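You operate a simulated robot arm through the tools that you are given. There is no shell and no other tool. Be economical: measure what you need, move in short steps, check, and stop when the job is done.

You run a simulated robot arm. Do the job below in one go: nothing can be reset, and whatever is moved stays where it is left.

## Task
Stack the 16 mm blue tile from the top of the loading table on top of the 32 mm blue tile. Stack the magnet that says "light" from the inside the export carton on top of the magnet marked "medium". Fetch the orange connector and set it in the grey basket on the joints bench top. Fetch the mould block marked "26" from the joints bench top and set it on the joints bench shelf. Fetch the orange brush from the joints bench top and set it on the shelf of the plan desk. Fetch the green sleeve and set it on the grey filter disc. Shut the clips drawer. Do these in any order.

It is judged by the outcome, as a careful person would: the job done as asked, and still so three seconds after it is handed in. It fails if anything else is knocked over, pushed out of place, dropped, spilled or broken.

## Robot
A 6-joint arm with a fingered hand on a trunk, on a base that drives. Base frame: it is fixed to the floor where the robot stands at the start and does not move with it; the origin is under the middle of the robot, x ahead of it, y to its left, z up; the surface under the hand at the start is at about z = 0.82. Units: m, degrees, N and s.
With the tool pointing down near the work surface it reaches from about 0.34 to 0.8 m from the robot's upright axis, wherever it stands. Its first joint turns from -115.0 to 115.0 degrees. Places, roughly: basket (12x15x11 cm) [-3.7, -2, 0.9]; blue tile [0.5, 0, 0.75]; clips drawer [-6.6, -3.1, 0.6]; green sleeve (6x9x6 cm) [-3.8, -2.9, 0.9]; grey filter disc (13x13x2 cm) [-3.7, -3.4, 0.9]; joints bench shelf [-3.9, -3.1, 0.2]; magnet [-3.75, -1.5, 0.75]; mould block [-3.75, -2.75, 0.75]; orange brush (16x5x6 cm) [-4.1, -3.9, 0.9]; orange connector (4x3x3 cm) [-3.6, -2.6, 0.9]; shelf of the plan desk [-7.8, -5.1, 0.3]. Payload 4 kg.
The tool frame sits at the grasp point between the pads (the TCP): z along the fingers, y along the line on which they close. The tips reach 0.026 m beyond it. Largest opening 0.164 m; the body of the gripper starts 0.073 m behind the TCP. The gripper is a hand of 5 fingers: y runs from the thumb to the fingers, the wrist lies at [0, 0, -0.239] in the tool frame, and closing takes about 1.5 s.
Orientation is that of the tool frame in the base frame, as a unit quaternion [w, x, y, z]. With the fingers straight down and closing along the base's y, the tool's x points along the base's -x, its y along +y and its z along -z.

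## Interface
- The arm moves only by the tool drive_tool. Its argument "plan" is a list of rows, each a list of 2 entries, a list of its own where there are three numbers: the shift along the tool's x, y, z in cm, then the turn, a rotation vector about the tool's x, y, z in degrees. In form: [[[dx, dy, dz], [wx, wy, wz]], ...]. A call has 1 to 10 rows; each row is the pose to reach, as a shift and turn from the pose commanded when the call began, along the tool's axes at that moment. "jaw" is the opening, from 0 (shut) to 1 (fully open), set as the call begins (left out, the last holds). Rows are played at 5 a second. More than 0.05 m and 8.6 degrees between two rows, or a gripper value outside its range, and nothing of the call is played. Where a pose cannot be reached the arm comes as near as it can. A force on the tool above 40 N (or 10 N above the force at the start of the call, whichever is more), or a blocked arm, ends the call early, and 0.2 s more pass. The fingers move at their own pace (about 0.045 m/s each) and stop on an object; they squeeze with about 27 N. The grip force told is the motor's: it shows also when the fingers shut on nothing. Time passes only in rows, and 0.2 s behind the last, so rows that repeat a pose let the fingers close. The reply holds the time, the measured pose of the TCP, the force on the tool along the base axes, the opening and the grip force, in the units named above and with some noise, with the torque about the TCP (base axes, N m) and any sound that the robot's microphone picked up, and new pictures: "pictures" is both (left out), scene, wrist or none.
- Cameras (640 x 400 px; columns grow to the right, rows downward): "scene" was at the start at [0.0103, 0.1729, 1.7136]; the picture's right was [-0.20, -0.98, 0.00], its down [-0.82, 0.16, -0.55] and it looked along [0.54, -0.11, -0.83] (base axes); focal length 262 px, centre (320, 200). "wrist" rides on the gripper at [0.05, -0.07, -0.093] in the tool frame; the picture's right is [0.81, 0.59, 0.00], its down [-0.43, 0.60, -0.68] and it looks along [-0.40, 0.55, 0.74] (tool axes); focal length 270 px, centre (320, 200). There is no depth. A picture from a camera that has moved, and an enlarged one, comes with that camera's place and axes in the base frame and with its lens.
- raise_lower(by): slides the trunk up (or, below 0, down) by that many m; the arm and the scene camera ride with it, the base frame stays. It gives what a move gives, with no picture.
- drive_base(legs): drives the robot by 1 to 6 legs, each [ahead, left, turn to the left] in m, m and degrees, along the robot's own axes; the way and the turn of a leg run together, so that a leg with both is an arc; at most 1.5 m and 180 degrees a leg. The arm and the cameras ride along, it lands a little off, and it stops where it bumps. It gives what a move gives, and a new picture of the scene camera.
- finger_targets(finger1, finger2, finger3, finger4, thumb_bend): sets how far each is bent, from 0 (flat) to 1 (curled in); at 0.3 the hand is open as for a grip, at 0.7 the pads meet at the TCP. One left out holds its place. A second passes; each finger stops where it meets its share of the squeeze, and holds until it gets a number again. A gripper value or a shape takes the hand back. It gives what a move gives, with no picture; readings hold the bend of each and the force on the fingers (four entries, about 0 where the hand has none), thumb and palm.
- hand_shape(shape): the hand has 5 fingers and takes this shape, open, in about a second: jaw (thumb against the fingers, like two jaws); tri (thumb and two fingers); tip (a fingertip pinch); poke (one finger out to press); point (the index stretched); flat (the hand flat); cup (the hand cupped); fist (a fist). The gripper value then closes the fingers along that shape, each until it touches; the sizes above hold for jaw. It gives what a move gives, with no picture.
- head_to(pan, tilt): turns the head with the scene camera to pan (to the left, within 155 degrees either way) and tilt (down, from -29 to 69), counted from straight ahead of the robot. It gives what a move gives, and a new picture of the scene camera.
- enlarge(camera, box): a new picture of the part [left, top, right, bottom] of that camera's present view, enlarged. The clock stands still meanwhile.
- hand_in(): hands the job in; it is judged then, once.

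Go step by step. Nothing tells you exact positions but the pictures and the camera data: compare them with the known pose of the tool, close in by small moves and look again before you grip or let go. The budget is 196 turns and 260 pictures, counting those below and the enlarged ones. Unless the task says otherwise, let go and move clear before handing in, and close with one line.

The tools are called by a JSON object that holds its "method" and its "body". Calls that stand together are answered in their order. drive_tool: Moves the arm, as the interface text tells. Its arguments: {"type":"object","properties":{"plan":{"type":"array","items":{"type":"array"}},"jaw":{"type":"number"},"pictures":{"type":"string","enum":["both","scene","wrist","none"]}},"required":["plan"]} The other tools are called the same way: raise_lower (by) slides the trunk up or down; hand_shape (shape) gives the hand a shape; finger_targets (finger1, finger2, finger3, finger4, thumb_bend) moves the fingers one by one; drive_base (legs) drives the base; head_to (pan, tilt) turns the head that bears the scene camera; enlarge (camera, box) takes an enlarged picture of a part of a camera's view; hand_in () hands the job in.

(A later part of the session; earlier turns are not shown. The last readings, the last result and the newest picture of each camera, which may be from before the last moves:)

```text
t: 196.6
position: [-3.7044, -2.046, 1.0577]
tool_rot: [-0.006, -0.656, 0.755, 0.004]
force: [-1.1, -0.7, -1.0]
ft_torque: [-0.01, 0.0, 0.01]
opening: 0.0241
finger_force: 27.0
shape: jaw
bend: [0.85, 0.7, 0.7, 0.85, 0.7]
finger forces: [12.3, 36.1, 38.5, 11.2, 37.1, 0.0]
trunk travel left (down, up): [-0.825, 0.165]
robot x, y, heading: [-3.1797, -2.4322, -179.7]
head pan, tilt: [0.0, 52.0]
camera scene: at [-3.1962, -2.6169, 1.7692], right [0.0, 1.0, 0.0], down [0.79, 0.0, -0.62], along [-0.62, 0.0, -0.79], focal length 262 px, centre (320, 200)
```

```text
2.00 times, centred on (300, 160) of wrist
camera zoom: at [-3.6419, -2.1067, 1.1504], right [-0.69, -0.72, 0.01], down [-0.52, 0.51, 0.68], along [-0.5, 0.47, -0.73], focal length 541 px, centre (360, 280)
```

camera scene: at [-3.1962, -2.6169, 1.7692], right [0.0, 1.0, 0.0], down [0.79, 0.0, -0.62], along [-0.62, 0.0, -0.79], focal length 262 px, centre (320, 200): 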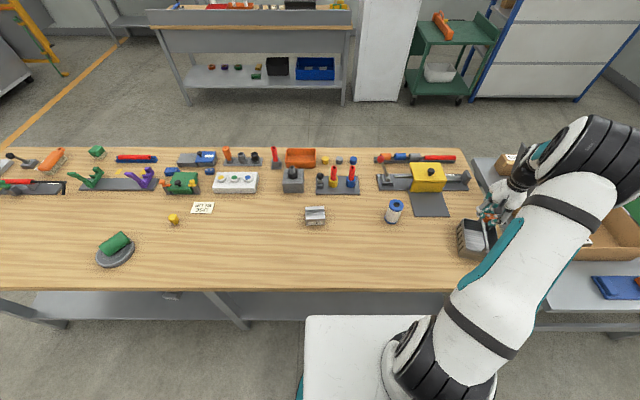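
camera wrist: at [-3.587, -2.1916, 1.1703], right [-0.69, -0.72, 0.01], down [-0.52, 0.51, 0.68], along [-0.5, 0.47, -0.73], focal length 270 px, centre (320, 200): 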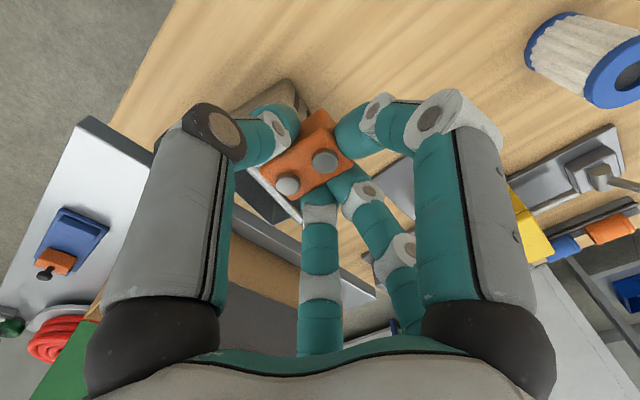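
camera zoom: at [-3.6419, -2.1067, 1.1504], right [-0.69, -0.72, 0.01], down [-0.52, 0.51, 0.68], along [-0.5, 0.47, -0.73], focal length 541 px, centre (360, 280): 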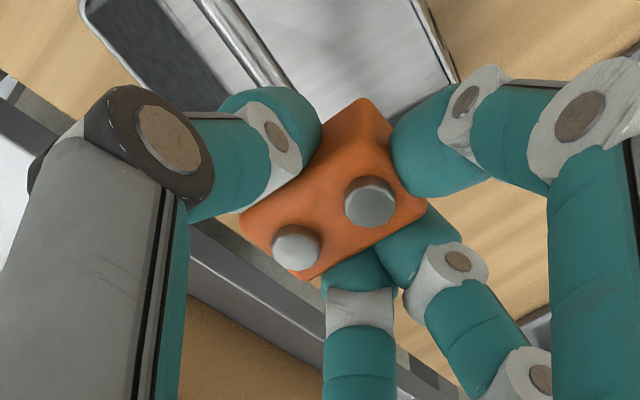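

The handle bar crosses the basket's middle. I rotate so a finger gap faces it and lower the connector into the left compartment.

{"method": "drive_tool", "body": {"plan": [[[0.4, 0, 1], [0, 0, 8]], [[0.7, 0, 2.5], [0, 0, 16]], [[0.7, 0, 5], [0, 0, 24]], [[0.7, 0, 8], [0, 0, 24]], [[0.7, 0, 10.5], [0, 0, 24]], [[0.7, 0, 12], [0, 0, 24]], [[0.7, 0, 12], [0, 0, 24]]], "pictures": "wrist"}}

{"method": "enlarge", "body": {"camera": "scene", "box": [430, 170, 550, 270]}}

```text
t: 197.8
position: [-3.7106, -2.0523, 0.9605]
tool_rot: [-0.009, -0.484, 0.875, 0.007]
force: [5.2, -9.1, 23.3]
ft_torque: [0.57, -0.89, -0.46]
opening: 0.0239
finger_force: 27.3
shape: jaw
bend: [0.85, 0.7, 0.7, 0.86, 0.7]
finger forces: [13.8, 35.6, 38.0, 44.5, 38.8, 0.0]
trunk travel left (down, up): [-0.825, 0.165]
robot x, y, heading: [-3.181, -2.4353, -179.5]
head pan, tilt: [0.0, 52.0]
stopped in row 6: the force on the tool passed its limit at 49 N (the readings are from after the stop); the commanded pose is now the measured one
camera wrist: at [-3.6769, -2.1333, 1.0528], right [-0.93, -0.37, 0.02], down [-0.26, 0.68, 0.69], along [-0.27, 0.63, -0.73], focal length 270 px, centre (320, 200)
```

wrist: 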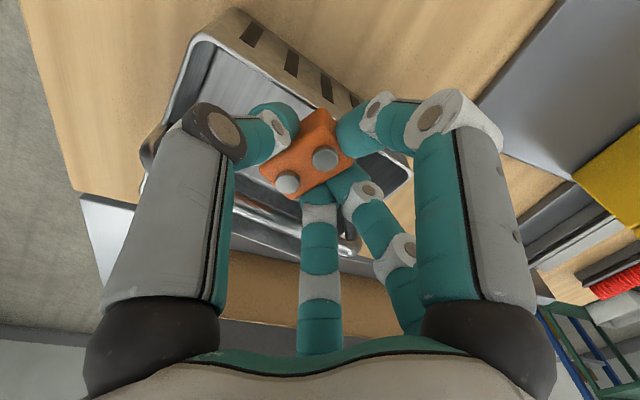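

```text
4.00 times, centred on (490, 220) of scene
camera zoom: at [-3.1944, -2.6187, 1.7695], right [0.0, 1.0, 0.0], down [0.79, 0.0, -0.62], along [-0.62, 0.0, -0.79], focal length 1048 px, centre (-360, 120)
```

zoom: 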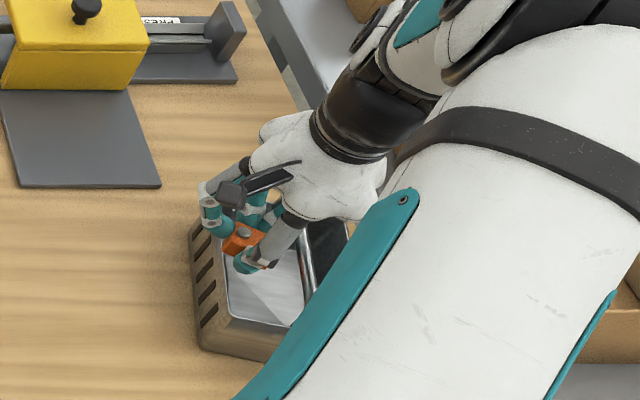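

Finger 4 touched the handle bar. I rise, turn back, and open fingers 1 and 4 so that they straddle bar and wall while the thumb and fingers 2–3 hold the connector.

{"method": "drive_tool", "body": {"plan": [[[0, 0, -2], [0, 0, 0]], [[0, 0, -5], [0, 0, -8]], [[0, 0, -7], [0, 0, -16]], [[0, 0, -7], [0, 0, -24]]], "pictures": "none"}}

{"method": "finger_targets", "body": {"finger1": 0.3, "finger4": 0.3}}

{"method": "drive_tool", "body": {"plan": [[[0, 0, 0], [0, 0, 0]]], "pictures": "wrist"}}

{"method": "enlarge", "body": {"camera": "scene", "box": [430, 170, 550, 270]}}

```text
t: 198.8
position: [-3.71, -2.0509, 1.0278]
tool_rot: [-0.007, -0.657, 0.754, 0.008]
force: [-0.1, -0.3, -0.6]
ft_torque: [-0.02, -0.01, -0.01]
opening: 0.024
finger_force: 27.9
shape: jaw
bend: [0.85, 0.7, 0.7, 0.86, 0.7]
finger forces: [12.4, 37.0, 39.8, 11.5, 37.0, 0.0]
trunk travel left (down, up): [-0.825, 0.165]
robot x, y, heading: [-3.1814, -2.4361, -179.7]
head pan, tilt: [0.0, 52.0]
```

```text
t: 199.8
position: [-3.71, -2.0506, 1.0277]
tool_rot: [-0.007, -0.656, 0.755, 0.008]
force: [0.0, -0.6, -0.4]
ft_torque: [0.01, -0.01, 0.0]
opening: 0.0704
finger_force: 55.7
shape: fingers
bend: [0.3, 0.7, 0.7, 0.3, 0.7]
finger forces: [0.0, 34.1, 36.8, 0.0, 40.6, 0.0]
trunk travel left (down, up): [-0.825, 0.165]
robot x, y, heading: [-3.1824, -2.4325, -179.8]
head pan, tilt: [0.0, 52.0]
```

```text
t: 200.2
position: [-3.7098, -2.0503, 1.0284]
tool_rot: [-0.007, -0.656, 0.755, 0.008]
force: [-0.3, 0.5, -0.8]
ft_torque: [-0.01, 0.02, 0.01]
opening: 0.0706
finger_force: 55.5
shape: fingers
bend: [0.3, 0.7, 0.7, 0.3, 0.7]
finger forces: [0.0, 34.1, 36.9, 0.0, 40.6, 0.0]
trunk travel left (down, up): [-0.825, 0.165]
robot x, y, heading: [-3.1804, -2.4294, -179.9]
head pan, tilt: [0.0, 52.0]
camera wrist: at [-3.646, -2.1121, 1.1193], right [-0.69, -0.72, 0.01], down [-0.51, 0.51, 0.69], along [-0.5, 0.47, -0.72], focal length 270 px, centre (320, 200)
```

wrist: 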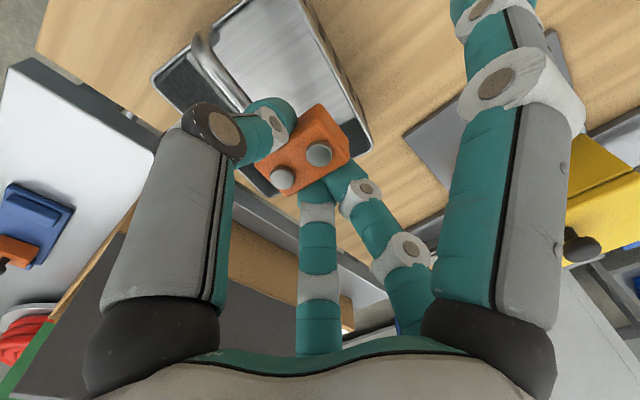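

```text
4.00 times, centred on (490, 220) of scene
camera zoom: at [-3.1963, -2.617, 1.7692], right [0.0, 1.0, 0.0], down [0.79, 0.0, -0.62], along [-0.62, 0.0, -0.79], focal length 1048 px, centre (-360, 120)
```

zoom: 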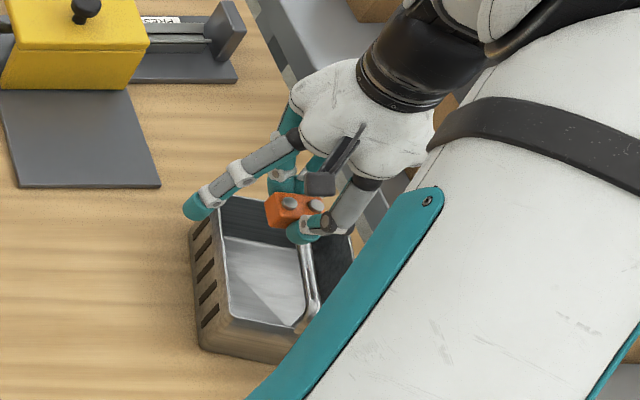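

Still held. I lower between wall and bar.

{"method": "drive_tool", "body": {"plan": [[[0.1, -0.8, 2], [0, 0, 0]], [[0.1, -0.8, 4.5], [0, 0, 0]], [[0.1, -0.8, 7], [0, 0, 0]], [[0.1, -0.8, 8.5], [0, 0, 0]], [[0.1, -0.8, 9.5], [0, 0, 0]], [[0.1, -0.8, 10.5], [0, 0, 0]], [[0.1, -0.8, 11], [0, 0, 0]]], "pictures": "wrist"}}

{"method": "enlarge", "body": {"camera": "scene", "box": [430, 170, 550, 270]}}

```text
t: 201.5
position: [-3.7106, -2.0522, 0.941]
tool_rot: [-0.008, -0.657, 0.754, 0.016]
force: [0.3, -7.4, 24.1]
ft_torque: [1.63, -1.05, -0.33]
opening: 0.0706
finger_force: 29.3
shape: fingers
bend: [0.3, 0.7, 0.7, 0.26, 0.7]
finger forces: [0.0, 0.0, 0.1, 22.9, 35.8, 0.0]
trunk travel left (down, up): [-0.825, 0.165]
robot x, y, heading: [-3.1829, -2.4334, -179.9]
head pan, tilt: [0.0, 52.0]
stopped in row 6: the force on the tool passed its limit at 47 N (the readings are from after the stop); the commanded pose is now the measured one
camera wrist: at [-3.6449, -2.1139, 1.0316], right [-0.69, -0.72, 0.01], down [-0.51, 0.5, 0.7], along [-0.51, 0.48, -0.71], focal length 270 px, centre (320, 200)
```

wrist: 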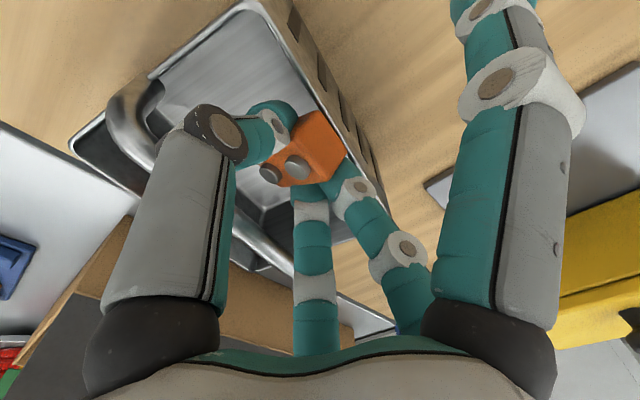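

```text
4.00 times, centred on (490, 220) of scene
camera zoom: at [-3.1943, -2.6189, 1.7694], right [-0.01, 1.0, 0.0], down [0.79, 0.01, -0.62], along [-0.62, 0.0, -0.79], focal length 1048 px, centre (-360, 120)
```

zoom: 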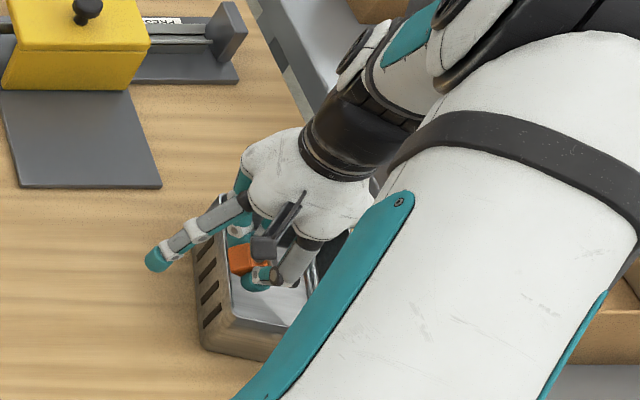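

The connector is now inside the rim but close to the left wall and slightly tilted. I rise 1 cm and shift 1.2 cm toward the basket's middle.

{"method": "drive_tool", "body": {"plan": [[[0, 0, -0.5], [0, 0, 0]], [[-0.4, 0, -1], [0, 0, 0]], [[-0.9, 0, -1], [0, 0, 0]], [[-1.3, 0, -1], [0, 0, 0]]], "pictures": "wrist"}}

{"method": "enlarge", "body": {"camera": "scene", "box": [430, 170, 550, 270]}}

{"method": "enlarge", "body": {"camera": "wrist", "box": [180, 60, 400, 240]}}

```text
t: 202.5
position: [-3.706, -2.0389, 0.9468]
tool_rot: [-0.007, -0.658, 0.753, 0.012]
force: [-0.2, 0.0, -1.0]
ft_torque: [-0.01, -0.01, -0.02]
opening: 0.0704
finger_force: 17.8
shape: fingers
bend: [0.3, 0.7, 0.7, 0.3, 0.7]
finger forces: [0.0, 0.0, 0.0, 0.0, 35.5, 0.0]
trunk travel left (down, up): [-0.825, 0.165]
robot x, y, heading: [-3.1827, -2.4341, -179.5]
head pan, tilt: [0.0, 52.0]
camera wrist: at [-3.6422, -2.1003, 1.0382], right [-0.69, -0.72, 0.01], down [-0.51, 0.5, 0.7], along [-0.51, 0.48, -0.72], focal length 270 px, centre (320, 200)
```

wrist: 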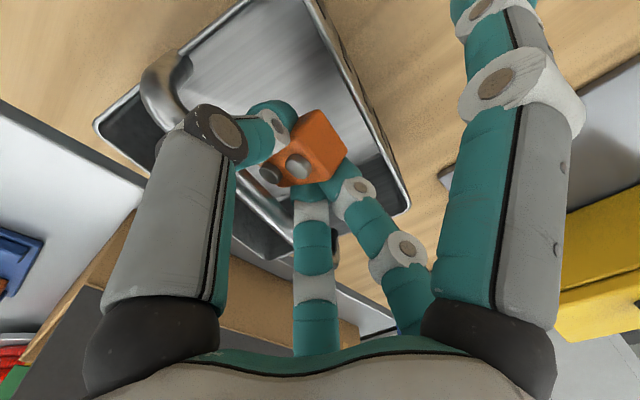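

```text
4.00 times, centred on (490, 220) of scene
camera zoom: at [-3.1961, -2.6169, 1.7692], right [-0.01, 1.0, 0.0], down [0.79, 0.0, -0.62], along [-0.62, 0.0, -0.79], focal length 1048 px, centre (-360, 120)
```

zoom: 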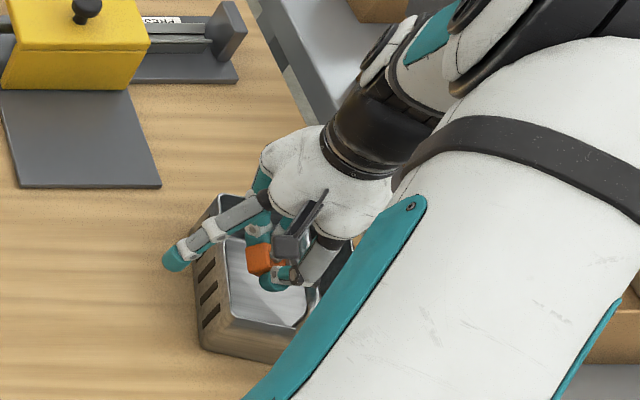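

```text
2.22 times, centred on (290, 150) of wrist
camera zoom: at [-3.6422, -2.1003, 1.0382], right [-0.69, -0.72, 0.01], down [-0.51, 0.5, 0.7], along [-0.51, 0.48, -0.72], focal length 601 px, centre (387, 311)
```

zoom: 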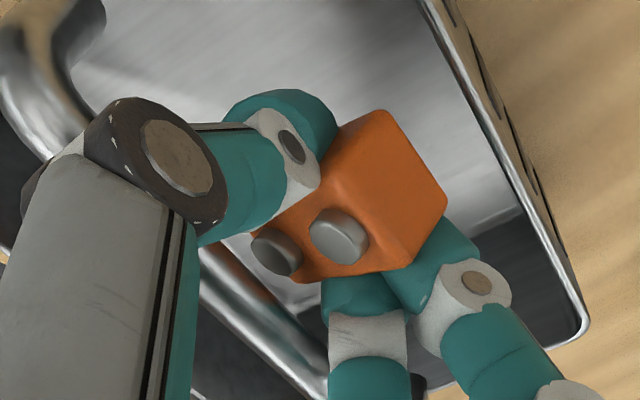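

The connector is within the compartment. I flatten finger 4 clear of the bar and try to lower further before letting go.

{"method": "finger_targets", "body": {"finger4": 0.05, "finger1": 0.1}}

{"method": "drive_tool", "body": {"plan": [[[0, 0, 0.8], [0, 0, 0]], [[0, 0, 1.6], [0, 0, 0]], [[0, 0, 2.4], [0, 0, 0]], [[0, 0, 3.2], [0, 0, 0]], [[0, 0, 3.8], [0, 0, 0]]], "pictures": "wrist"}}

{"method": "enlarge", "body": {"camera": "scene", "box": [430, 170, 550, 270]}}

```text
t: 203.5
position: [-3.7065, -2.0393, 0.9488]
tool_rot: [-0.008, -0.657, 0.754, 0.013]
force: [-0.2, -0.2, -0.7]
ft_torque: [-0.01, -0.02, 0.02]
opening: 0.0951
finger_force: 17.7
shape: fingers
bend: [0.1, 0.7, 0.7, 0.06, 0.7]
finger forces: [0.0, 0.0, 0.1, 0.0, 35.7, 0.0]
trunk travel left (down, up): [-0.825, 0.165]
robot x, y, heading: [-3.187, -2.4344, -179.8]
head pan, tilt: [0.0, 52.0]
```

```text
t: 204.7
position: [-3.7078, -2.0403, 0.9094]
tool_rot: [-0.007, -0.657, 0.753, 0.013]
force: [-1.0, -0.1, 0.2]
ft_torque: [0.07, -0.01, 0.06]
opening: 0.095
finger_force: 19.9
shape: fingers
bend: [0.1, 0.7, 0.7, 0.06, 0.7]
finger forces: [0.0, 1.3, 2.0, 0.0, 35.5, 0.0]
trunk travel left (down, up): [-0.825, 0.165]
robot x, y, heading: [-3.1829, -2.4322, -179.5]
head pan, tilt: [0.0, 52.0]
camera wrist: at [-3.6434, -2.1008, 1.0002], right [-0.69, -0.72, 0.01], down [-0.51, 0.5, 0.7], along [-0.51, 0.48, -0.72], focal length 270 px, centre (320, 200)
```

wrist: 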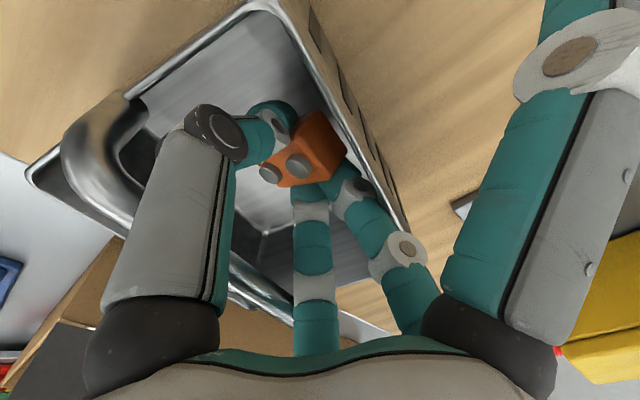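

```text
4.00 times, centred on (490, 220) of scene
camera zoom: at [-3.196, -2.6173, 1.7692], right [-0.01, 1.0, 0.0], down [0.79, 0.0, -0.62], along [-0.62, 0.0, -0.79], focal length 1048 px, centre (-360, 120)
```

zoom: 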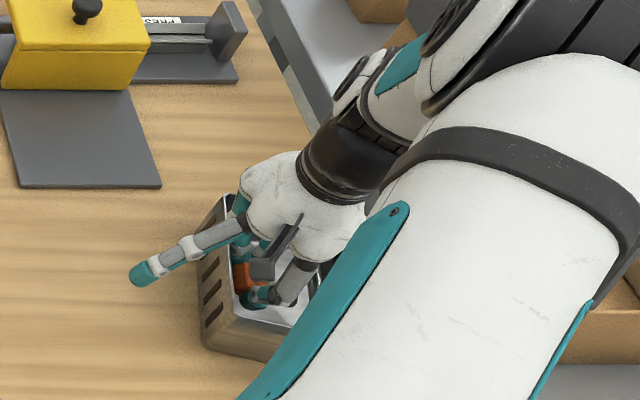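

Low enough inside the basket. I release by opening the thumb.

{"method": "finger_targets", "body": {"thumb_bend": 0.5}}

{"method": "drive_tool", "body": {"plan": [[[0, 0, 0], [0, 0, 0]]], "pictures": "wrist"}}

```text
t: 205.7
position: [-3.7086, -2.0389, 0.9095]
tool_rot: [-0.008, -0.658, 0.753, 0.013]
force: [0.4, -0.7, -0.4]
ft_torque: [0.02, 0.02, 0.04]
opening: 0.0977
finger_force: 3.4
shape: fingers
bend: [0.1, 0.7, 0.7, 0.06, 0.47]
finger forces: [0.1, 0.1, 0.7, 0.1, 6.3, 0.0]
trunk travel left (down, up): [-0.825, 0.165]
robot x, y, heading: [-3.1809, -2.4331, -179.6]
head pan, tilt: [0.0, 52.0]
```

```text
t: 206.1
position: [-3.7083, -2.039, 0.9099]
tool_rot: [-0.008, -0.657, 0.753, 0.013]
force: [-0.5, -0.9, -0.3]
ft_torque: [0.04, -0.02, 0.01]
opening: 0.0975
finger_force: 3.9
shape: fingers
bend: [0.1, 0.7, 0.7, 0.06, 0.47]
finger forces: [0.0, 0.0, 0.8, 0.1, 6.3, 0.0]
trunk travel left (down, up): [-0.825, 0.165]
robot x, y, heading: [-3.1806, -2.4291, -179.8]
head pan, tilt: [0.0, 52.0]
camera wrist: at [-3.6434, -2.1006, 1.0003], right [-0.69, -0.72, 0.01], down [-0.51, 0.5, 0.7], along [-0.51, 0.48, -0.72], focal length 270 px, centre (320, 200)
```

wrist: 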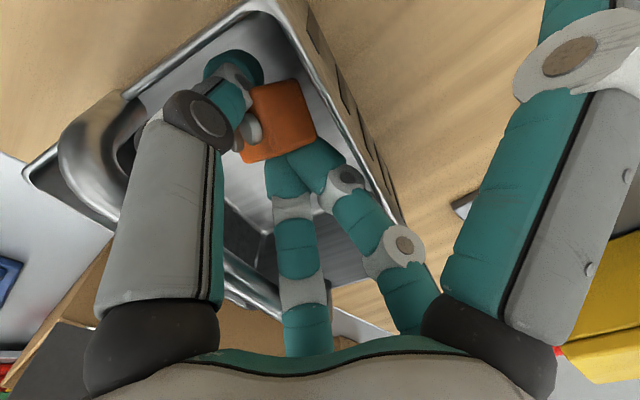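

The connector is still leaning on the fingers; I open a bit more.

{"method": "finger_targets", "body": {"thumb_bend": 0.38, "finger2": 0.55, "finger3": 0.55}}

{"method": "drive_tool", "body": {"plan": [[[0, 0, 0], [0, 0, 0]], [[0, 0, 0], [0, 0, 0]]], "pictures": "wrist"}}

```text
t: 207.1
position: [-3.7086, -2.0397, 0.9107]
tool_rot: [-0.007, -0.658, 0.753, 0.015]
force: [-4.0, -2.0, 15.0]
ft_torque: [0.28, 0.14, 0.43]
opening: 0.0995
finger_force: 21.1
shape: fingers
bend: [0.1, 0.7, 0.6, 0.06, 0.42]
finger forces: [0.1, 16.0, 15.4, 0.0, 11.1, 0.0]
trunk travel left (down, up): [-0.825, 0.165]
robot x, y, heading: [-3.1832, -2.4323, -179.9]
head pan, tilt: [0.0, 52.0]
```

```text
t: 207.7
position: [-3.7082, -2.0398, 0.9109]
tool_rot: [-0.008, -0.658, 0.753, 0.014]
force: [-4.5, -1.6, 18.0]
ft_torque: [0.43, 0.28, 0.46]
opening: 0.0995
finger_force: 20.7
shape: fingers
bend: [0.1, 0.7, 0.59, 0.06, 0.42]
finger forces: [0.0, 15.9, 15.6, 0.0, 11.2, 0.1]
trunk travel left (down, up): [-0.825, 0.165]
robot x, y, heading: [-3.1846, -2.4344, -179.7]
head pan, tilt: [0.0, 52.0]
camera wrist: at [-3.6434, -2.1011, 1.0013], right [-0.69, -0.72, 0.01], down [-0.51, 0.5, 0.7], along [-0.51, 0.48, -0.72], focal length 270 px, centre (320, 200)
```

wrist: 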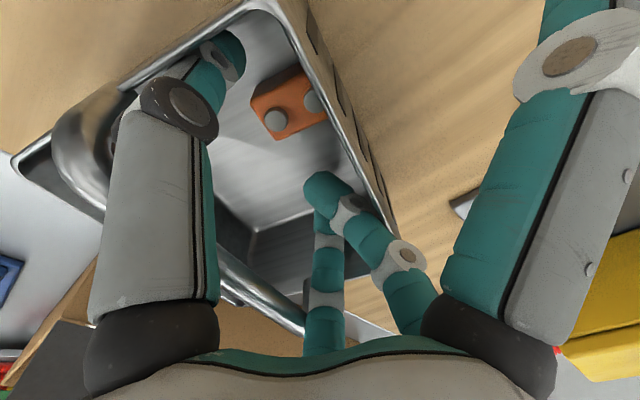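

The connector dropped onto the basket floor. Fingers press the walls a little; I close them slightly before lifting out.

{"method": "finger_targets", "body": {"thumb_bend": 0.58, "finger2": 0.72, "finger3": 0.72}}

{"method": "drive_tool", "body": {"plan": [[[0, 0, -1], [0, 0, 0]], [[0, 0, -3], [0, 0, 0]], [[0, 0, -6], [0, 0, 0]], [[0, 0, -10], [0, 0, 0]], [[0, 0, -14], [0, 0, 0]], [[0, 0, -18], [0, 0, 0]]], "pictures": "wrist"}}

{"method": "enlarge", "body": {"camera": "scene", "box": [430, 170, 550, 270]}}

```text
t: 208.7
position: [-3.7089, -2.04, 0.9091]
tool_rot: [-0.007, -0.658, 0.753, 0.013]
force: [0.1, 0.1, 0.1]
ft_torque: [0.04, -0.04, 0.01]
opening: 0.0953
finger_force: 3.9
shape: fingers
bend: [0.1, 0.74, 0.69, 0.06, 0.57]
finger forces: [0.0, 4.4, 3.7, 0.0, 0.0, 0.0]
trunk travel left (down, up): [-0.825, 0.165]
robot x, y, heading: [-3.1817, -2.4324, -179.7]
head pan, tilt: [0.0, 52.0]
```

```text
t: 210.1
position: [-3.701, -2.0416, 1.0893]
tool_rot: [-0.008, -0.658, 0.753, 0.013]
force: [-0.2, -0.6, 0.1]
ft_torque: [0.0, -0.01, 0.0]
opening: 0.0953
finger_force: 0.0
shape: fingers
bend: [0.1, 0.73, 0.69, 0.06, 0.57]
finger forces: [0.0, 0.0, 0.0, 0.0, 0.1, 0.0]
trunk travel left (down, up): [-0.825, 0.165]
robot x, y, heading: [-3.1843, -2.4336, -179.7]
head pan, tilt: [0.0, 52.0]
camera wrist: at [-3.6366, -2.1029, 1.1805], right [-0.69, -0.72, 0.01], down [-0.51, 0.5, 0.7], along [-0.51, 0.48, -0.72], focal length 270 px, centre (320, 200)
```

wrist: 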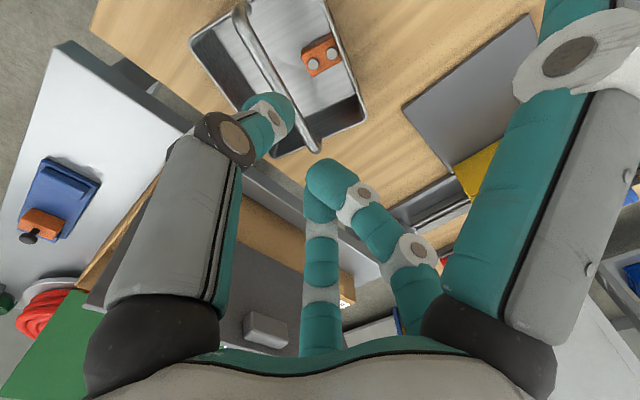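

```text
4.00 times, centred on (490, 220) of scene
camera zoom: at [-3.1952, -2.6177, 1.7691], right [-0.01, 1.0, 0.0], down [0.79, 0.0, -0.62], along [-0.62, 0.0, -0.79], focal length 1048 px, centre (-360, 120)
```

zoom: 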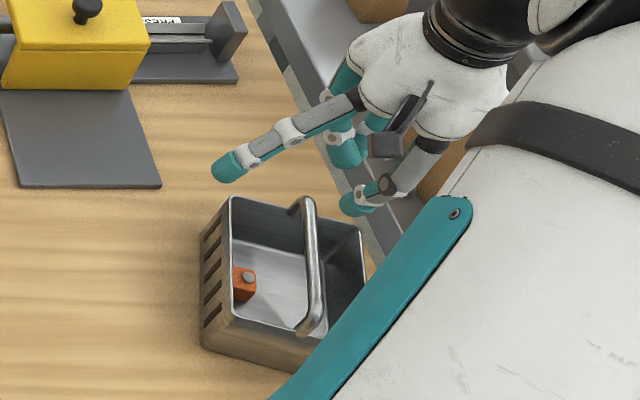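

The connector stands in the basket. Now I reset the hand, retract and raise the arm before moving to the carton.

{"method": "drive_tool", "body": {"plan": [[[3.7, -1.5, -1], [0, 0, 0]], [[7.4, -3, -2], [0, 0, 0]], [[11.1, -4.5, -3], [0, 0, 0]], [[14.9, -6, -4], [0, 0, 0]], [[18.7, -7.4, -5], [0, 0, 0]], [[22.5, -8.9, -6], [0, 0, 0]], [[26.2, -10.4, -7], [0, 0, 0]], [[30, -11.9, -8], [0, 0, 0]], [[33.7, -13.4, -9], [0, 0, 0]], [[37.4, -14.8, -10], [0, 0, 0]]], "jaw": 0.8, "pictures": "none"}}

{"method": "drive_base", "body": {"legs": [[-0.16, 0, 0], [0, -0.93, 0]]}}

```text
t: 212.3
position: [-3.6035, -2.4346, 1.1837]
tool_rot: [-0.008, -0.657, 0.753, 0.013]
force: [0.2, 1.3, -0.2]
ft_torque: [0.02, 0.05, -0.03]
opening: 0.131
finger_force: 0.1
shape: jaw
bend: [0.27, 0.27, 0.27, 0.27, 0.51]
finger forces: [0.0, 0.0, 0.1, 0.0, 0.0, 0.0]
trunk travel left (down, up): [-0.825, 0.165]
robot x, y, heading: [-3.1844, -2.4341, -179.6]
head pan, tilt: [0.0, 52.0]
```

```text
t: 218.1
position: [-3.4495, -1.506, 1.1822]
tool_rot: [-0.008, -0.656, 0.754, 0.013]
force: [-0.2, 0.3, -0.6]
ft_torque: [-0.03, 0.01, 0.01]
opening: 0.131
finger_force: 0.1
shape: jaw
bend: [0.27, 0.27, 0.27, 0.27, 0.51]
finger forces: [0.1, 0.1, 0.0, 0.0, 0.1, 0.0]
trunk travel left (down, up): [-0.825, 0.165]
robot x, y, heading: [-3.0302, -1.5065, -179.8]
head pan, tilt: [0.0, 52.0]
camera scene: at [-3.0422, -1.6904, 1.7693], right [0.0, 1.0, 0.0], down [0.79, 0.0, -0.62], along [-0.62, 0.0, -0.79], focal length 262 px, centre (320, 200)
```

scene: 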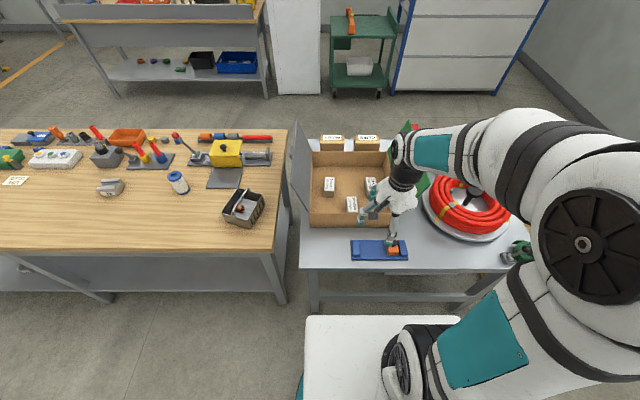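

I'm in front of the export table; the carton holds several labelled magnets. I zoom in.

{"method": "enlarge", "body": {"camera": "scene", "box": [280, 115, 440, 245]}}

```text
3.08 times, centred on (360, 180) of scene
camera zoom: at [-3.0422, -1.6904, 1.7693], right [0.0, 1.0, 0.0], down [0.79, 0.0, -0.62], along [-0.62, 0.0, -0.79], focal length 806 px, centre (197, 262)
```

zoom: 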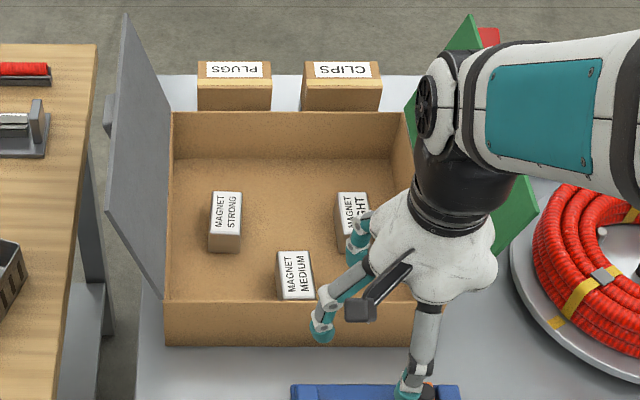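

Three magnets: "strong", "medium" (near the front wall) and "light" (right rear). The table top is at z≈0.785, carton walls ≈0.89. I drive 0.12 m closer and turn the hand so the camera side faces the carton's interior.

{"method": "drive_base", "body": {"legs": [[0.12, 0, 0]]}}

{"method": "drive_tool", "body": {"plan": [[[0, 2.4, 0], [0, 0, 8.2]], [[0, 4.8, 0], [0, 0, 16.4]], [[0, 7.2, 0], [0, 0, 24.6]], [[0, 9.6, 0], [0, 0, 32.8]], [[0, 12, 0], [0, 0, 41]], [[0, 14.4, 0], [0, 0, 49.2]], [[0, 16.8, 0], [0, 0, 57.4]], [[0, 19.2, 2], [0, 0, 65.6]], [[0, 21.6, 4], [0, 0, 73.8]], [[0, 24, 6], [0, 0, 82]]], "jaw": 0.6, "pictures": "both"}}

```text
t: 219.4
position: [-3.5726, -1.5068, 1.1833]
tool_rot: [-0.007, -0.656, 0.755, 0.013]
force: [-0.6, 0.5, 0.0]
ft_torque: [-0.04, -0.06, 0.03]
opening: 0.1309
finger_force: 0.0
shape: jaw
bend: [0.27, 0.27, 0.27, 0.27, 0.51]
finger forces: [0.0, 0.0, 0.0, 0.0, 0.1, 0.0]
trunk travel left (down, up): [-0.825, 0.165]
robot x, y, heading: [-3.151, -1.5039, -179.4]
head pan, tilt: [0.0, 52.0]
camera scene: at [-3.1655, -1.6915, 1.7692], right [0.0, 1.0, 0.0], down [0.79, 0.0, -0.61], along [-0.61, 0.0, -0.79], focal length 262 px, centre (320, 200)
```

scene: 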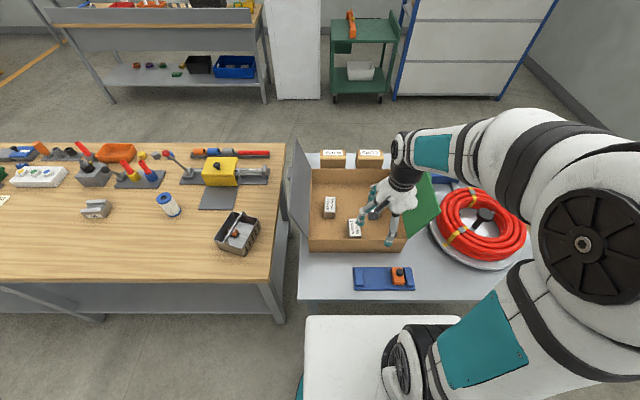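

```text
t: 221.6
position: [-3.8121, -1.4744, 1.1285]
tool_rot: [-0.014, 0.0, 1.0, 0.003]
force: [0.9, -0.2, 0.0]
ft_torque: [-0.01, 0.0, -0.02]
opening: 0.099
finger_force: 0.1
shape: jaw
bend: [0.33, 0.33, 0.33, 0.33, 0.7]
finger forces: [0.0, 0.1, 0.0, 0.0, 0.1, 0.1]
trunk travel left (down, up): [-0.825, 0.165]
robot x, y, heading: [-3.1519, -1.5094, -179.6]
head pan, tilt: [0.0, 52.0]
camera scene: at [-3.1653, -1.6913, 1.7693], right [0.0, 1.0, 0.0], down [0.79, 0.0, -0.61], along [-0.61, 0.0, -0.79], focal length 262 px, centre (320, 200)
camera wrist: at [-3.8597, -1.5444, 1.2231], right [-0.81, 0.59, 0.03], down [0.45, 0.59, 0.67], along [0.38, 0.55, -0.74], focal length 270 px, centre (320, 200)
```

scene: 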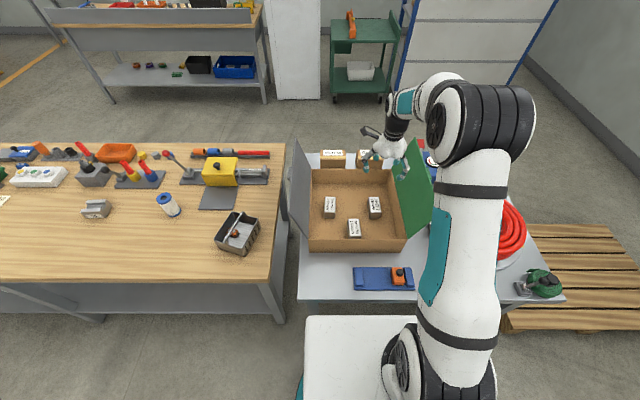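
wrist: 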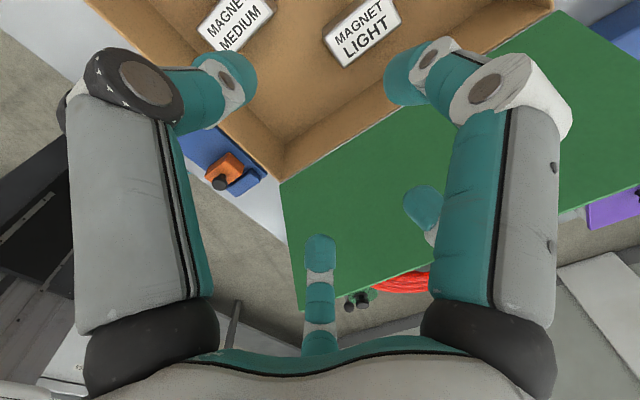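

The hand is oriented. "Light" is at ≈(−3.870, −1.443), top z≈0.81; "medium" at ≈(−3.75, −1.548). I level the hand, move over "light" and descend half-way.

{"method": "drive_tool", "body": {"plan": [[[2, 1, 2], [0.3, -1.6, 0]], [[4, 2, 5], [0.3, -1.6, 0]], [[5.8, 3.1, 8], [0.3, -1.6, 0]], [[5.8, 3.1, 12], [0.3, -1.6, 0]], [[5.8, 3.1, 16], [0.3, -1.6, 0]], [[5.8, 3.1, 19], [0.3, -1.6, 0]]], "jaw": 0.55, "pictures": "both"}}

{"method": "enlarge", "body": {"camera": "scene", "box": [290, 130, 450, 260]}}

```text
t: 223.0
position: [-3.8736, -1.4403, 0.9422]
tool_rot: [0.0, -0.001, 1.0, 0.002]
force: [1.2, -0.9, -0.5]
ft_torque: [-0.03, -0.02, 0.0]
opening: 0.0909
finger_force: 0.0
shape: jaw
bend: [0.35, 0.35, 0.35, 0.35, 0.7]
finger forces: [0.0, 0.0, 0.1, 0.0, 0.0, 0.0]
trunk travel left (down, up): [-0.825, 0.165]
robot x, y, heading: [-3.1509, -1.5038, -179.9]
head pan, tilt: [0.0, 52.0]
camera scene: at [-3.164, -1.6915, 1.7693], right [0.0, 1.0, 0.0], down [0.79, 0.0, -0.62], along [-0.62, 0.0, -0.79], focal length 262 px, centre (320, 200)
camera wrist: at [-3.9243, -1.5115, 1.0348], right [-0.81, 0.59, 0.0], down [0.43, 0.59, 0.68], along [0.4, 0.55, -0.73], focal length 270 px, centre (320, 200)
```

scene: 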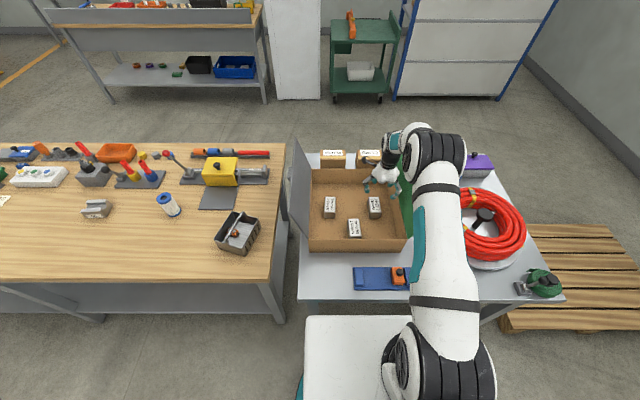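
wrist: 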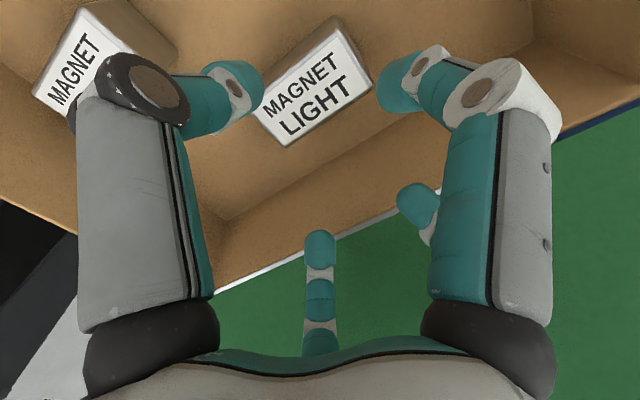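

```text
3.08 times, centred on (370, 195) of scene
camera zoom: at [-3.164, -1.6915, 1.7693], right [0.0, 1.0, 0.0], down [0.79, 0.0, -0.62], along [-0.62, 0.0, -0.79], focal length 806 px, centre (166, 215)
```

zoom: 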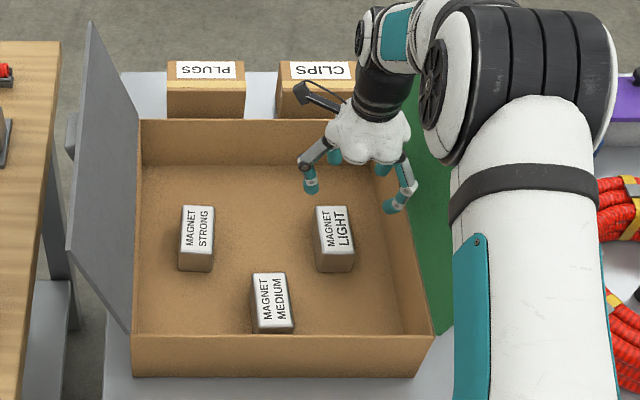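

The magnets look ~5.5 cm tall (top z≈0.832). I adjust to (−3.876, −1.449), open wider and descend to grip height.

{"method": "drive_tool", "body": {"plan": [[[0.3, -0.9, 0], [0, 0, 0]], [[0.3, -0.9, 1], [0, 0, 0]], [[0.3, -0.9, 3.5], [0, 0, 0]], [[0.3, -0.9, 6], [0, 0, 0]], [[0.3, -0.9, 6], [0, 0, 0]]], "jaw": 0.75, "pictures": "wrist"}}

{"method": "enlarge", "body": {"camera": "scene", "box": [340, 150, 440, 230]}}

```text
t: 224.2
position: [-3.8764, -1.4494, 0.8813]
tool_rot: [-0.001, 0.0, 1.0, 0.001]
force: [1.2, 0.3, -0.2]
ft_torque: [0.01, -0.01, 0.02]
opening: 0.1226
finger_force: 0.0
shape: jaw
bend: [0.28, 0.28, 0.28, 0.28, 0.6]
finger forces: [0.1, 0.0, 0.0, 0.0, 0.1, 0.0]
trunk travel left (down, up): [-0.825, 0.165]
robot x, y, heading: [-3.1486, -1.5073, -179.7]
head pan, tilt: [0.0, 52.0]
camera wrist: at [-3.9272, -1.5203, 0.975], right [-0.81, 0.59, 0.0], down [0.43, 0.59, 0.68], along [0.4, 0.55, -0.73], focal length 270 px, centre (320, 200)
```

wrist: 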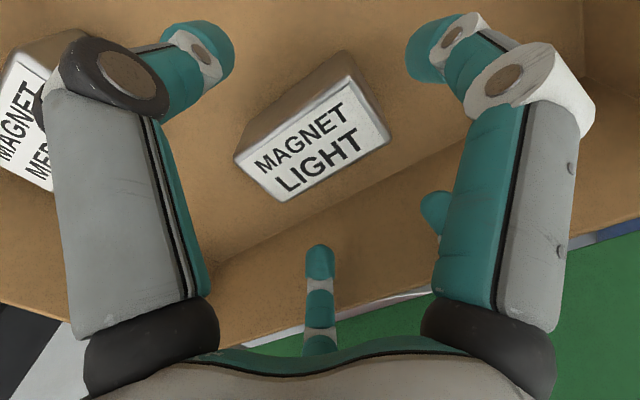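

```text
5.00 times, centred on (390, 190) of scene
camera zoom: at [-3.1634, -1.6915, 1.7692], right [0.0, 1.0, 0.0], down [0.79, 0.0, -0.62], along [-0.62, 0.0, -0.79], focal length 1310 px, centre (-30, 250)
```

zoom: 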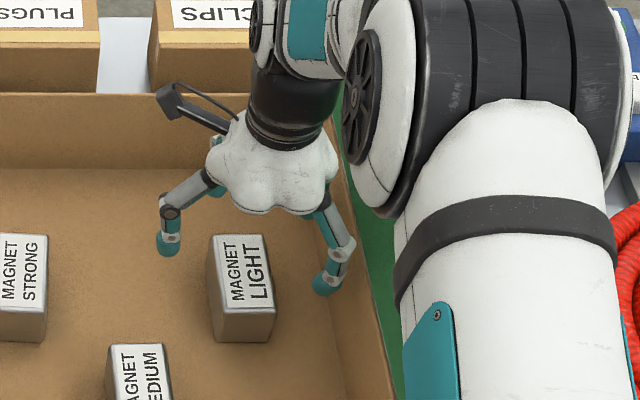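

Aligned. I descend to grip height and close.

{"method": "drive_tool", "body": {"plan": [[[-0.2, 0, 1.5], [0, 0, 0]], [[-0.2, 0, 3], [0, 0, 0]], [[-0.2, 0, 4.6], [0, 0, 0]], [[-0.2, 0, 4.6], [0, 0, 0]]], "pictures": "wrist"}}

{"method": "drive_tool", "body": {"plan": [[[0, 0, 0], [0, 0, 0]], [[0, 0, 0], [0, 0, 0]], [[0, 0, 0], [0, 0, 0]], [[0, 0, 0], [0, 0, 0]], [[0, 0, 0], [0, 0, 0]], [[0, 0, 0], [0, 0, 0]], [[0, 0, 0], [0, 0, 0]], [[0, 0, 0], [0, 0, 0]]], "jaw": 0, "pictures": "wrist"}}

```text
t: 225.2
position: [-3.8746, -1.4493, 0.836]
tool_rot: [-0.001, -0.001, 1.0, 0.002]
force: [0.5, 0.7, -1.2]
ft_torque: [-0.01, -0.02, -0.03]
opening: 0.1225
finger_force: 0.0
shape: jaw
bend: [0.28, 0.28, 0.28, 0.28, 0.6]
finger forces: [0.0, 0.0, 0.1, 0.1, 0.0, 0.0]
trunk travel left (down, up): [-0.825, 0.165]
robot x, y, heading: [-3.1512, -1.5085, -179.6]
head pan, tilt: [0.0, 52.0]
camera wrist: at [-3.9252, -1.5204, 0.9291], right [-0.81, 0.59, 0.0], down [0.43, 0.59, 0.68], along [0.4, 0.55, -0.73], focal length 270 px, centre (320, 200)
```

wrist: 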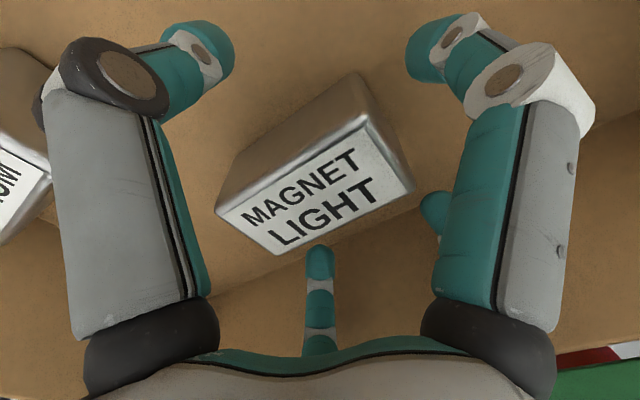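

```text
t: 227.0
position: [-3.874, -1.4491, 0.8361]
tool_rot: [0.0, -0.001, 1.0, 0.002]
force: [-0.3, 1.3, -0.9]
ft_torque: [-0.04, 0.02, -0.02]
opening: 0.0588
finger_force: 27.3
shape: jaw
bend: [0.38, 0.46, 0.46, 0.33, 0.7]
finger forces: [23.2, 19.8, 19.8, 23.0, 25.4, 0.0]
trunk travel left (down, up): [-0.825, 0.165]
robot x, y, heading: [-3.155, -1.5082, -179.7]
head pan, tilt: [0.0, 52.0]
camera wrist: at [-3.9253, -1.5203, 0.9287], right [-0.81, 0.59, 0.0], down [0.43, 0.59, 0.68], along [0.4, 0.55, -0.73], focal length 270 px, centre (320, 200)
```

wrist: 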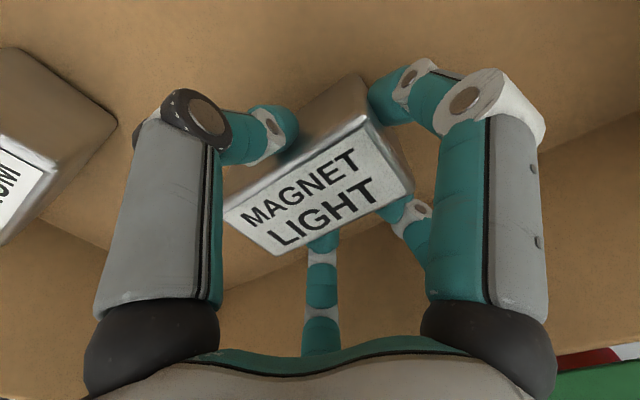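

"Light" is firmly held. I lift it and move over "medium".

{"method": "drive_tool", "body": {"plan": [[[0, 0, -2], [0, 0, 0]], [[0, 0, -5], [0, 0, 0]], [[0, 0, -8], [0, 0, 0]], [[0, 0, -11], [0, 0, 0]], [[-3, -2.4, -11], [0, 0, -1]], [[-6, -4.8, -11], [0, 0, -2]], [[-9, -7.2, -11], [0, 0, -2.5]], [[-12.3, -9.7, -11], [0, 0, -2.5]], [[-12.3, -9.7, -11], [0, 0, -2.5]]], "pictures": "wrist"}}

{"method": "enlarge", "body": {"camera": "scene", "box": [310, 180, 410, 260]}}

```text
t: 229.0
position: [-3.7515, -1.5475, 0.9458]
tool_rot: [0.0, -0.022, 1.0, 0.002]
force: [-0.8, 0.8, -5.3]
ft_torque: [0.03, 0.0, 0.0]
opening: 0.0587
finger_force: 26.8
shape: jaw
bend: [0.38, 0.46, 0.46, 0.33, 0.7]
finger forces: [23.4, 19.9, 19.6, 23.0, 25.9, 0.1]
trunk travel left (down, up): [-0.825, 0.165]
robot x, y, heading: [-3.1475, -1.5084, -179.8]
head pan, tilt: [0.0, 52.0]
camera wrist: at [-3.7991, -1.619, 1.0381], right [-0.83, 0.55, 0.0], down [0.41, 0.61, 0.68], along [0.37, 0.57, -0.73], focal length 270 px, centre (320, 200)
```

wrist: 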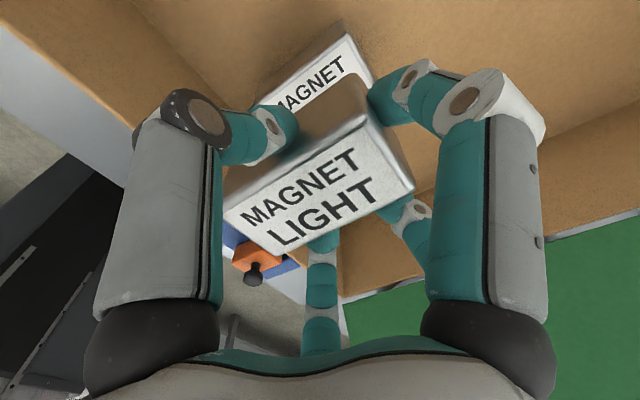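

```text
5.00 times, centred on (360, 220) of scene
camera zoom: at [-3.1649, -1.6911, 1.7692], right [0.0, 1.0, 0.0], down [0.79, 0.0, -0.61], along [-0.61, 0.0, -0.79], focal length 1310 px, centre (120, 100)
```

zoom: 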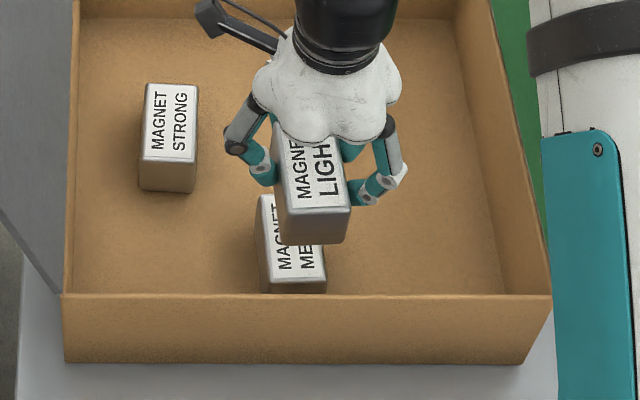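

"Light" is ~8 mm too far in +y relative to "medium"; I correct and lower to just above it.

{"method": "drive_tool", "body": {"plan": [[[0.3, -0.8, 1], [0, 0, 0]], [[0.3, -0.8, 2.5], [0, 0, 0]], [[0.3, -0.8, 3.8], [0, 0, 0]], [[0.3, -0.8, 3.8], [0, 0, 0]]], "pictures": "wrist"}}

{"method": "enlarge", "body": {"camera": "scene", "box": [310, 180, 410, 260]}}

{"method": "enlarge", "body": {"camera": "wrist", "box": [220, 20, 440, 260]}}

```text
t: 230.0
position: [-3.754, -1.5534, 0.9074]
tool_rot: [-0.001, -0.023, 1.0, 0.002]
force: [0.2, 0.3, -5.5]
ft_torque: [-0.02, 0.02, 0.0]
opening: 0.0588
finger_force: 26.8
shape: jaw
bend: [0.38, 0.46, 0.46, 0.33, 0.7]
finger forces: [23.2, 20.0, 19.6, 23.1, 26.1, 0.0]
trunk travel left (down, up): [-0.825, 0.165]
robot x, y, heading: [-3.1497, -1.511, -179.7]
head pan, tilt: [0.0, 52.0]
camera wrist: at [-3.8016, -1.6276, 1.0001], right [-0.83, 0.55, 0.0], down [0.41, 0.61, 0.68], along [0.37, 0.57, -0.73], focal length 270 px, centre (320, 200)
```

wrist: 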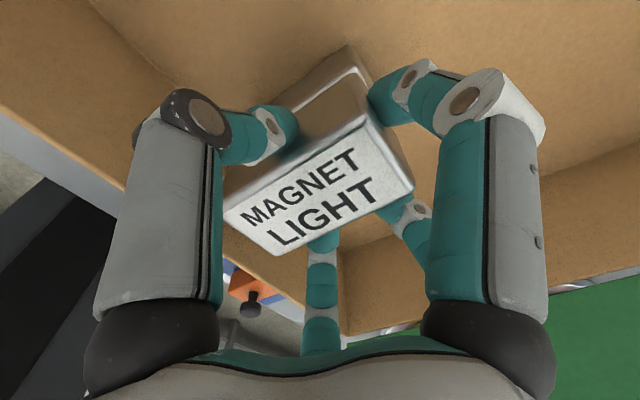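

```text
5.00 times, centred on (360, 220) of scene
camera zoom: at [-3.1639, -1.6915, 1.7692], right [0.0, 1.0, 0.0], down [0.79, 0.0, -0.62], along [-0.62, 0.0, -0.79], focal length 1310 px, centre (120, 100)
```

zoom: 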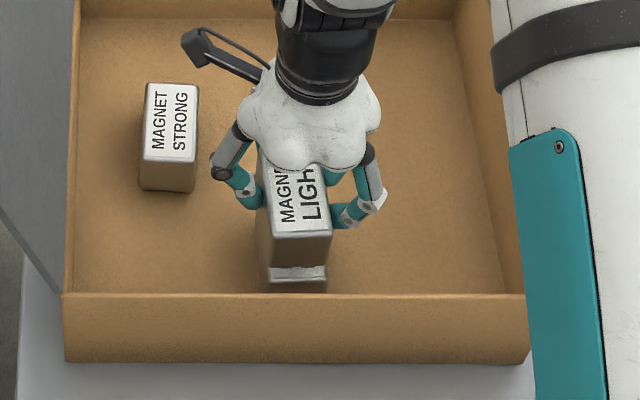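

```text
1.67 times, centred on (330, 140) of wrist
camera zoom: at [-3.8016, -1.6276, 1.0001], right [-0.83, 0.55, 0.0], down [0.41, 0.61, 0.68], along [0.37, 0.57, -0.73], focal length 450 px, centre (303, 300)
```

zoom: 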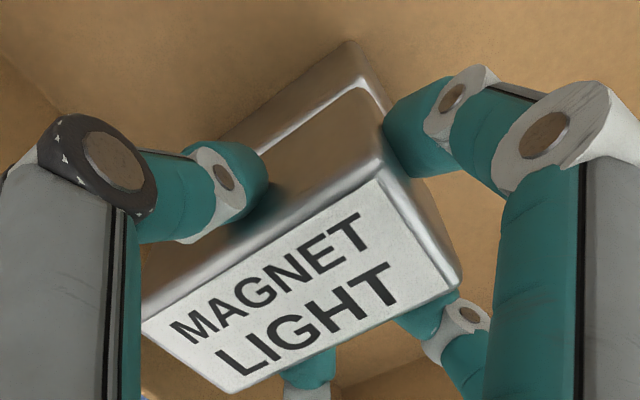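

Well aligned with a small gap. I lower to contact in fine steps.

{"method": "drive_tool", "body": {"plan": [[[0, 0, 0.4], [0, 0, 0]], [[0, 0, 0.7], [0, 0, 0]], [[0, 0, 0.95], [0, 0, 0]], [[0, 0, 1.15], [0, 0, 0]], [[0, 0, 1.35], [0, 0, 0]], [[0, 0, 1.55], [0, 0, 0]]], "pictures": "none"}}

{"method": "enlarge", "body": {"camera": "scene", "box": [310, 180, 410, 260]}}

```text
t: 231.4
position: [-3.7544, -1.5542, 0.8916]
tool_rot: [-0.001, -0.023, 1.0, 0.002]
force: [-0.1, 0.0, -6.1]
ft_torque: [0.01, 0.01, 0.02]
opening: 0.0587
finger_force: 26.9
shape: jaw
bend: [0.38, 0.46, 0.46, 0.33, 0.7]
finger forces: [23.2, 19.9, 19.6, 23.1, 26.1, 0.1]
trunk travel left (down, up): [-0.825, 0.165]
robot x, y, heading: [-3.152, -1.5071, -179.6]
head pan, tilt: [0.0, 52.0]
```

```text
5.00 times, centred on (360, 220) of scene
camera zoom: at [-3.1642, -1.6916, 1.7692], right [0.0, 1.0, 0.0], down [0.79, 0.0, -0.62], along [-0.62, 0.0, -0.79], focal length 1310 px, centre (120, 100)
```

zoom: 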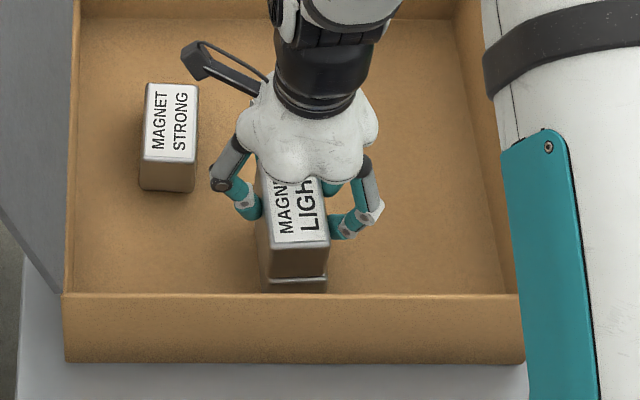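

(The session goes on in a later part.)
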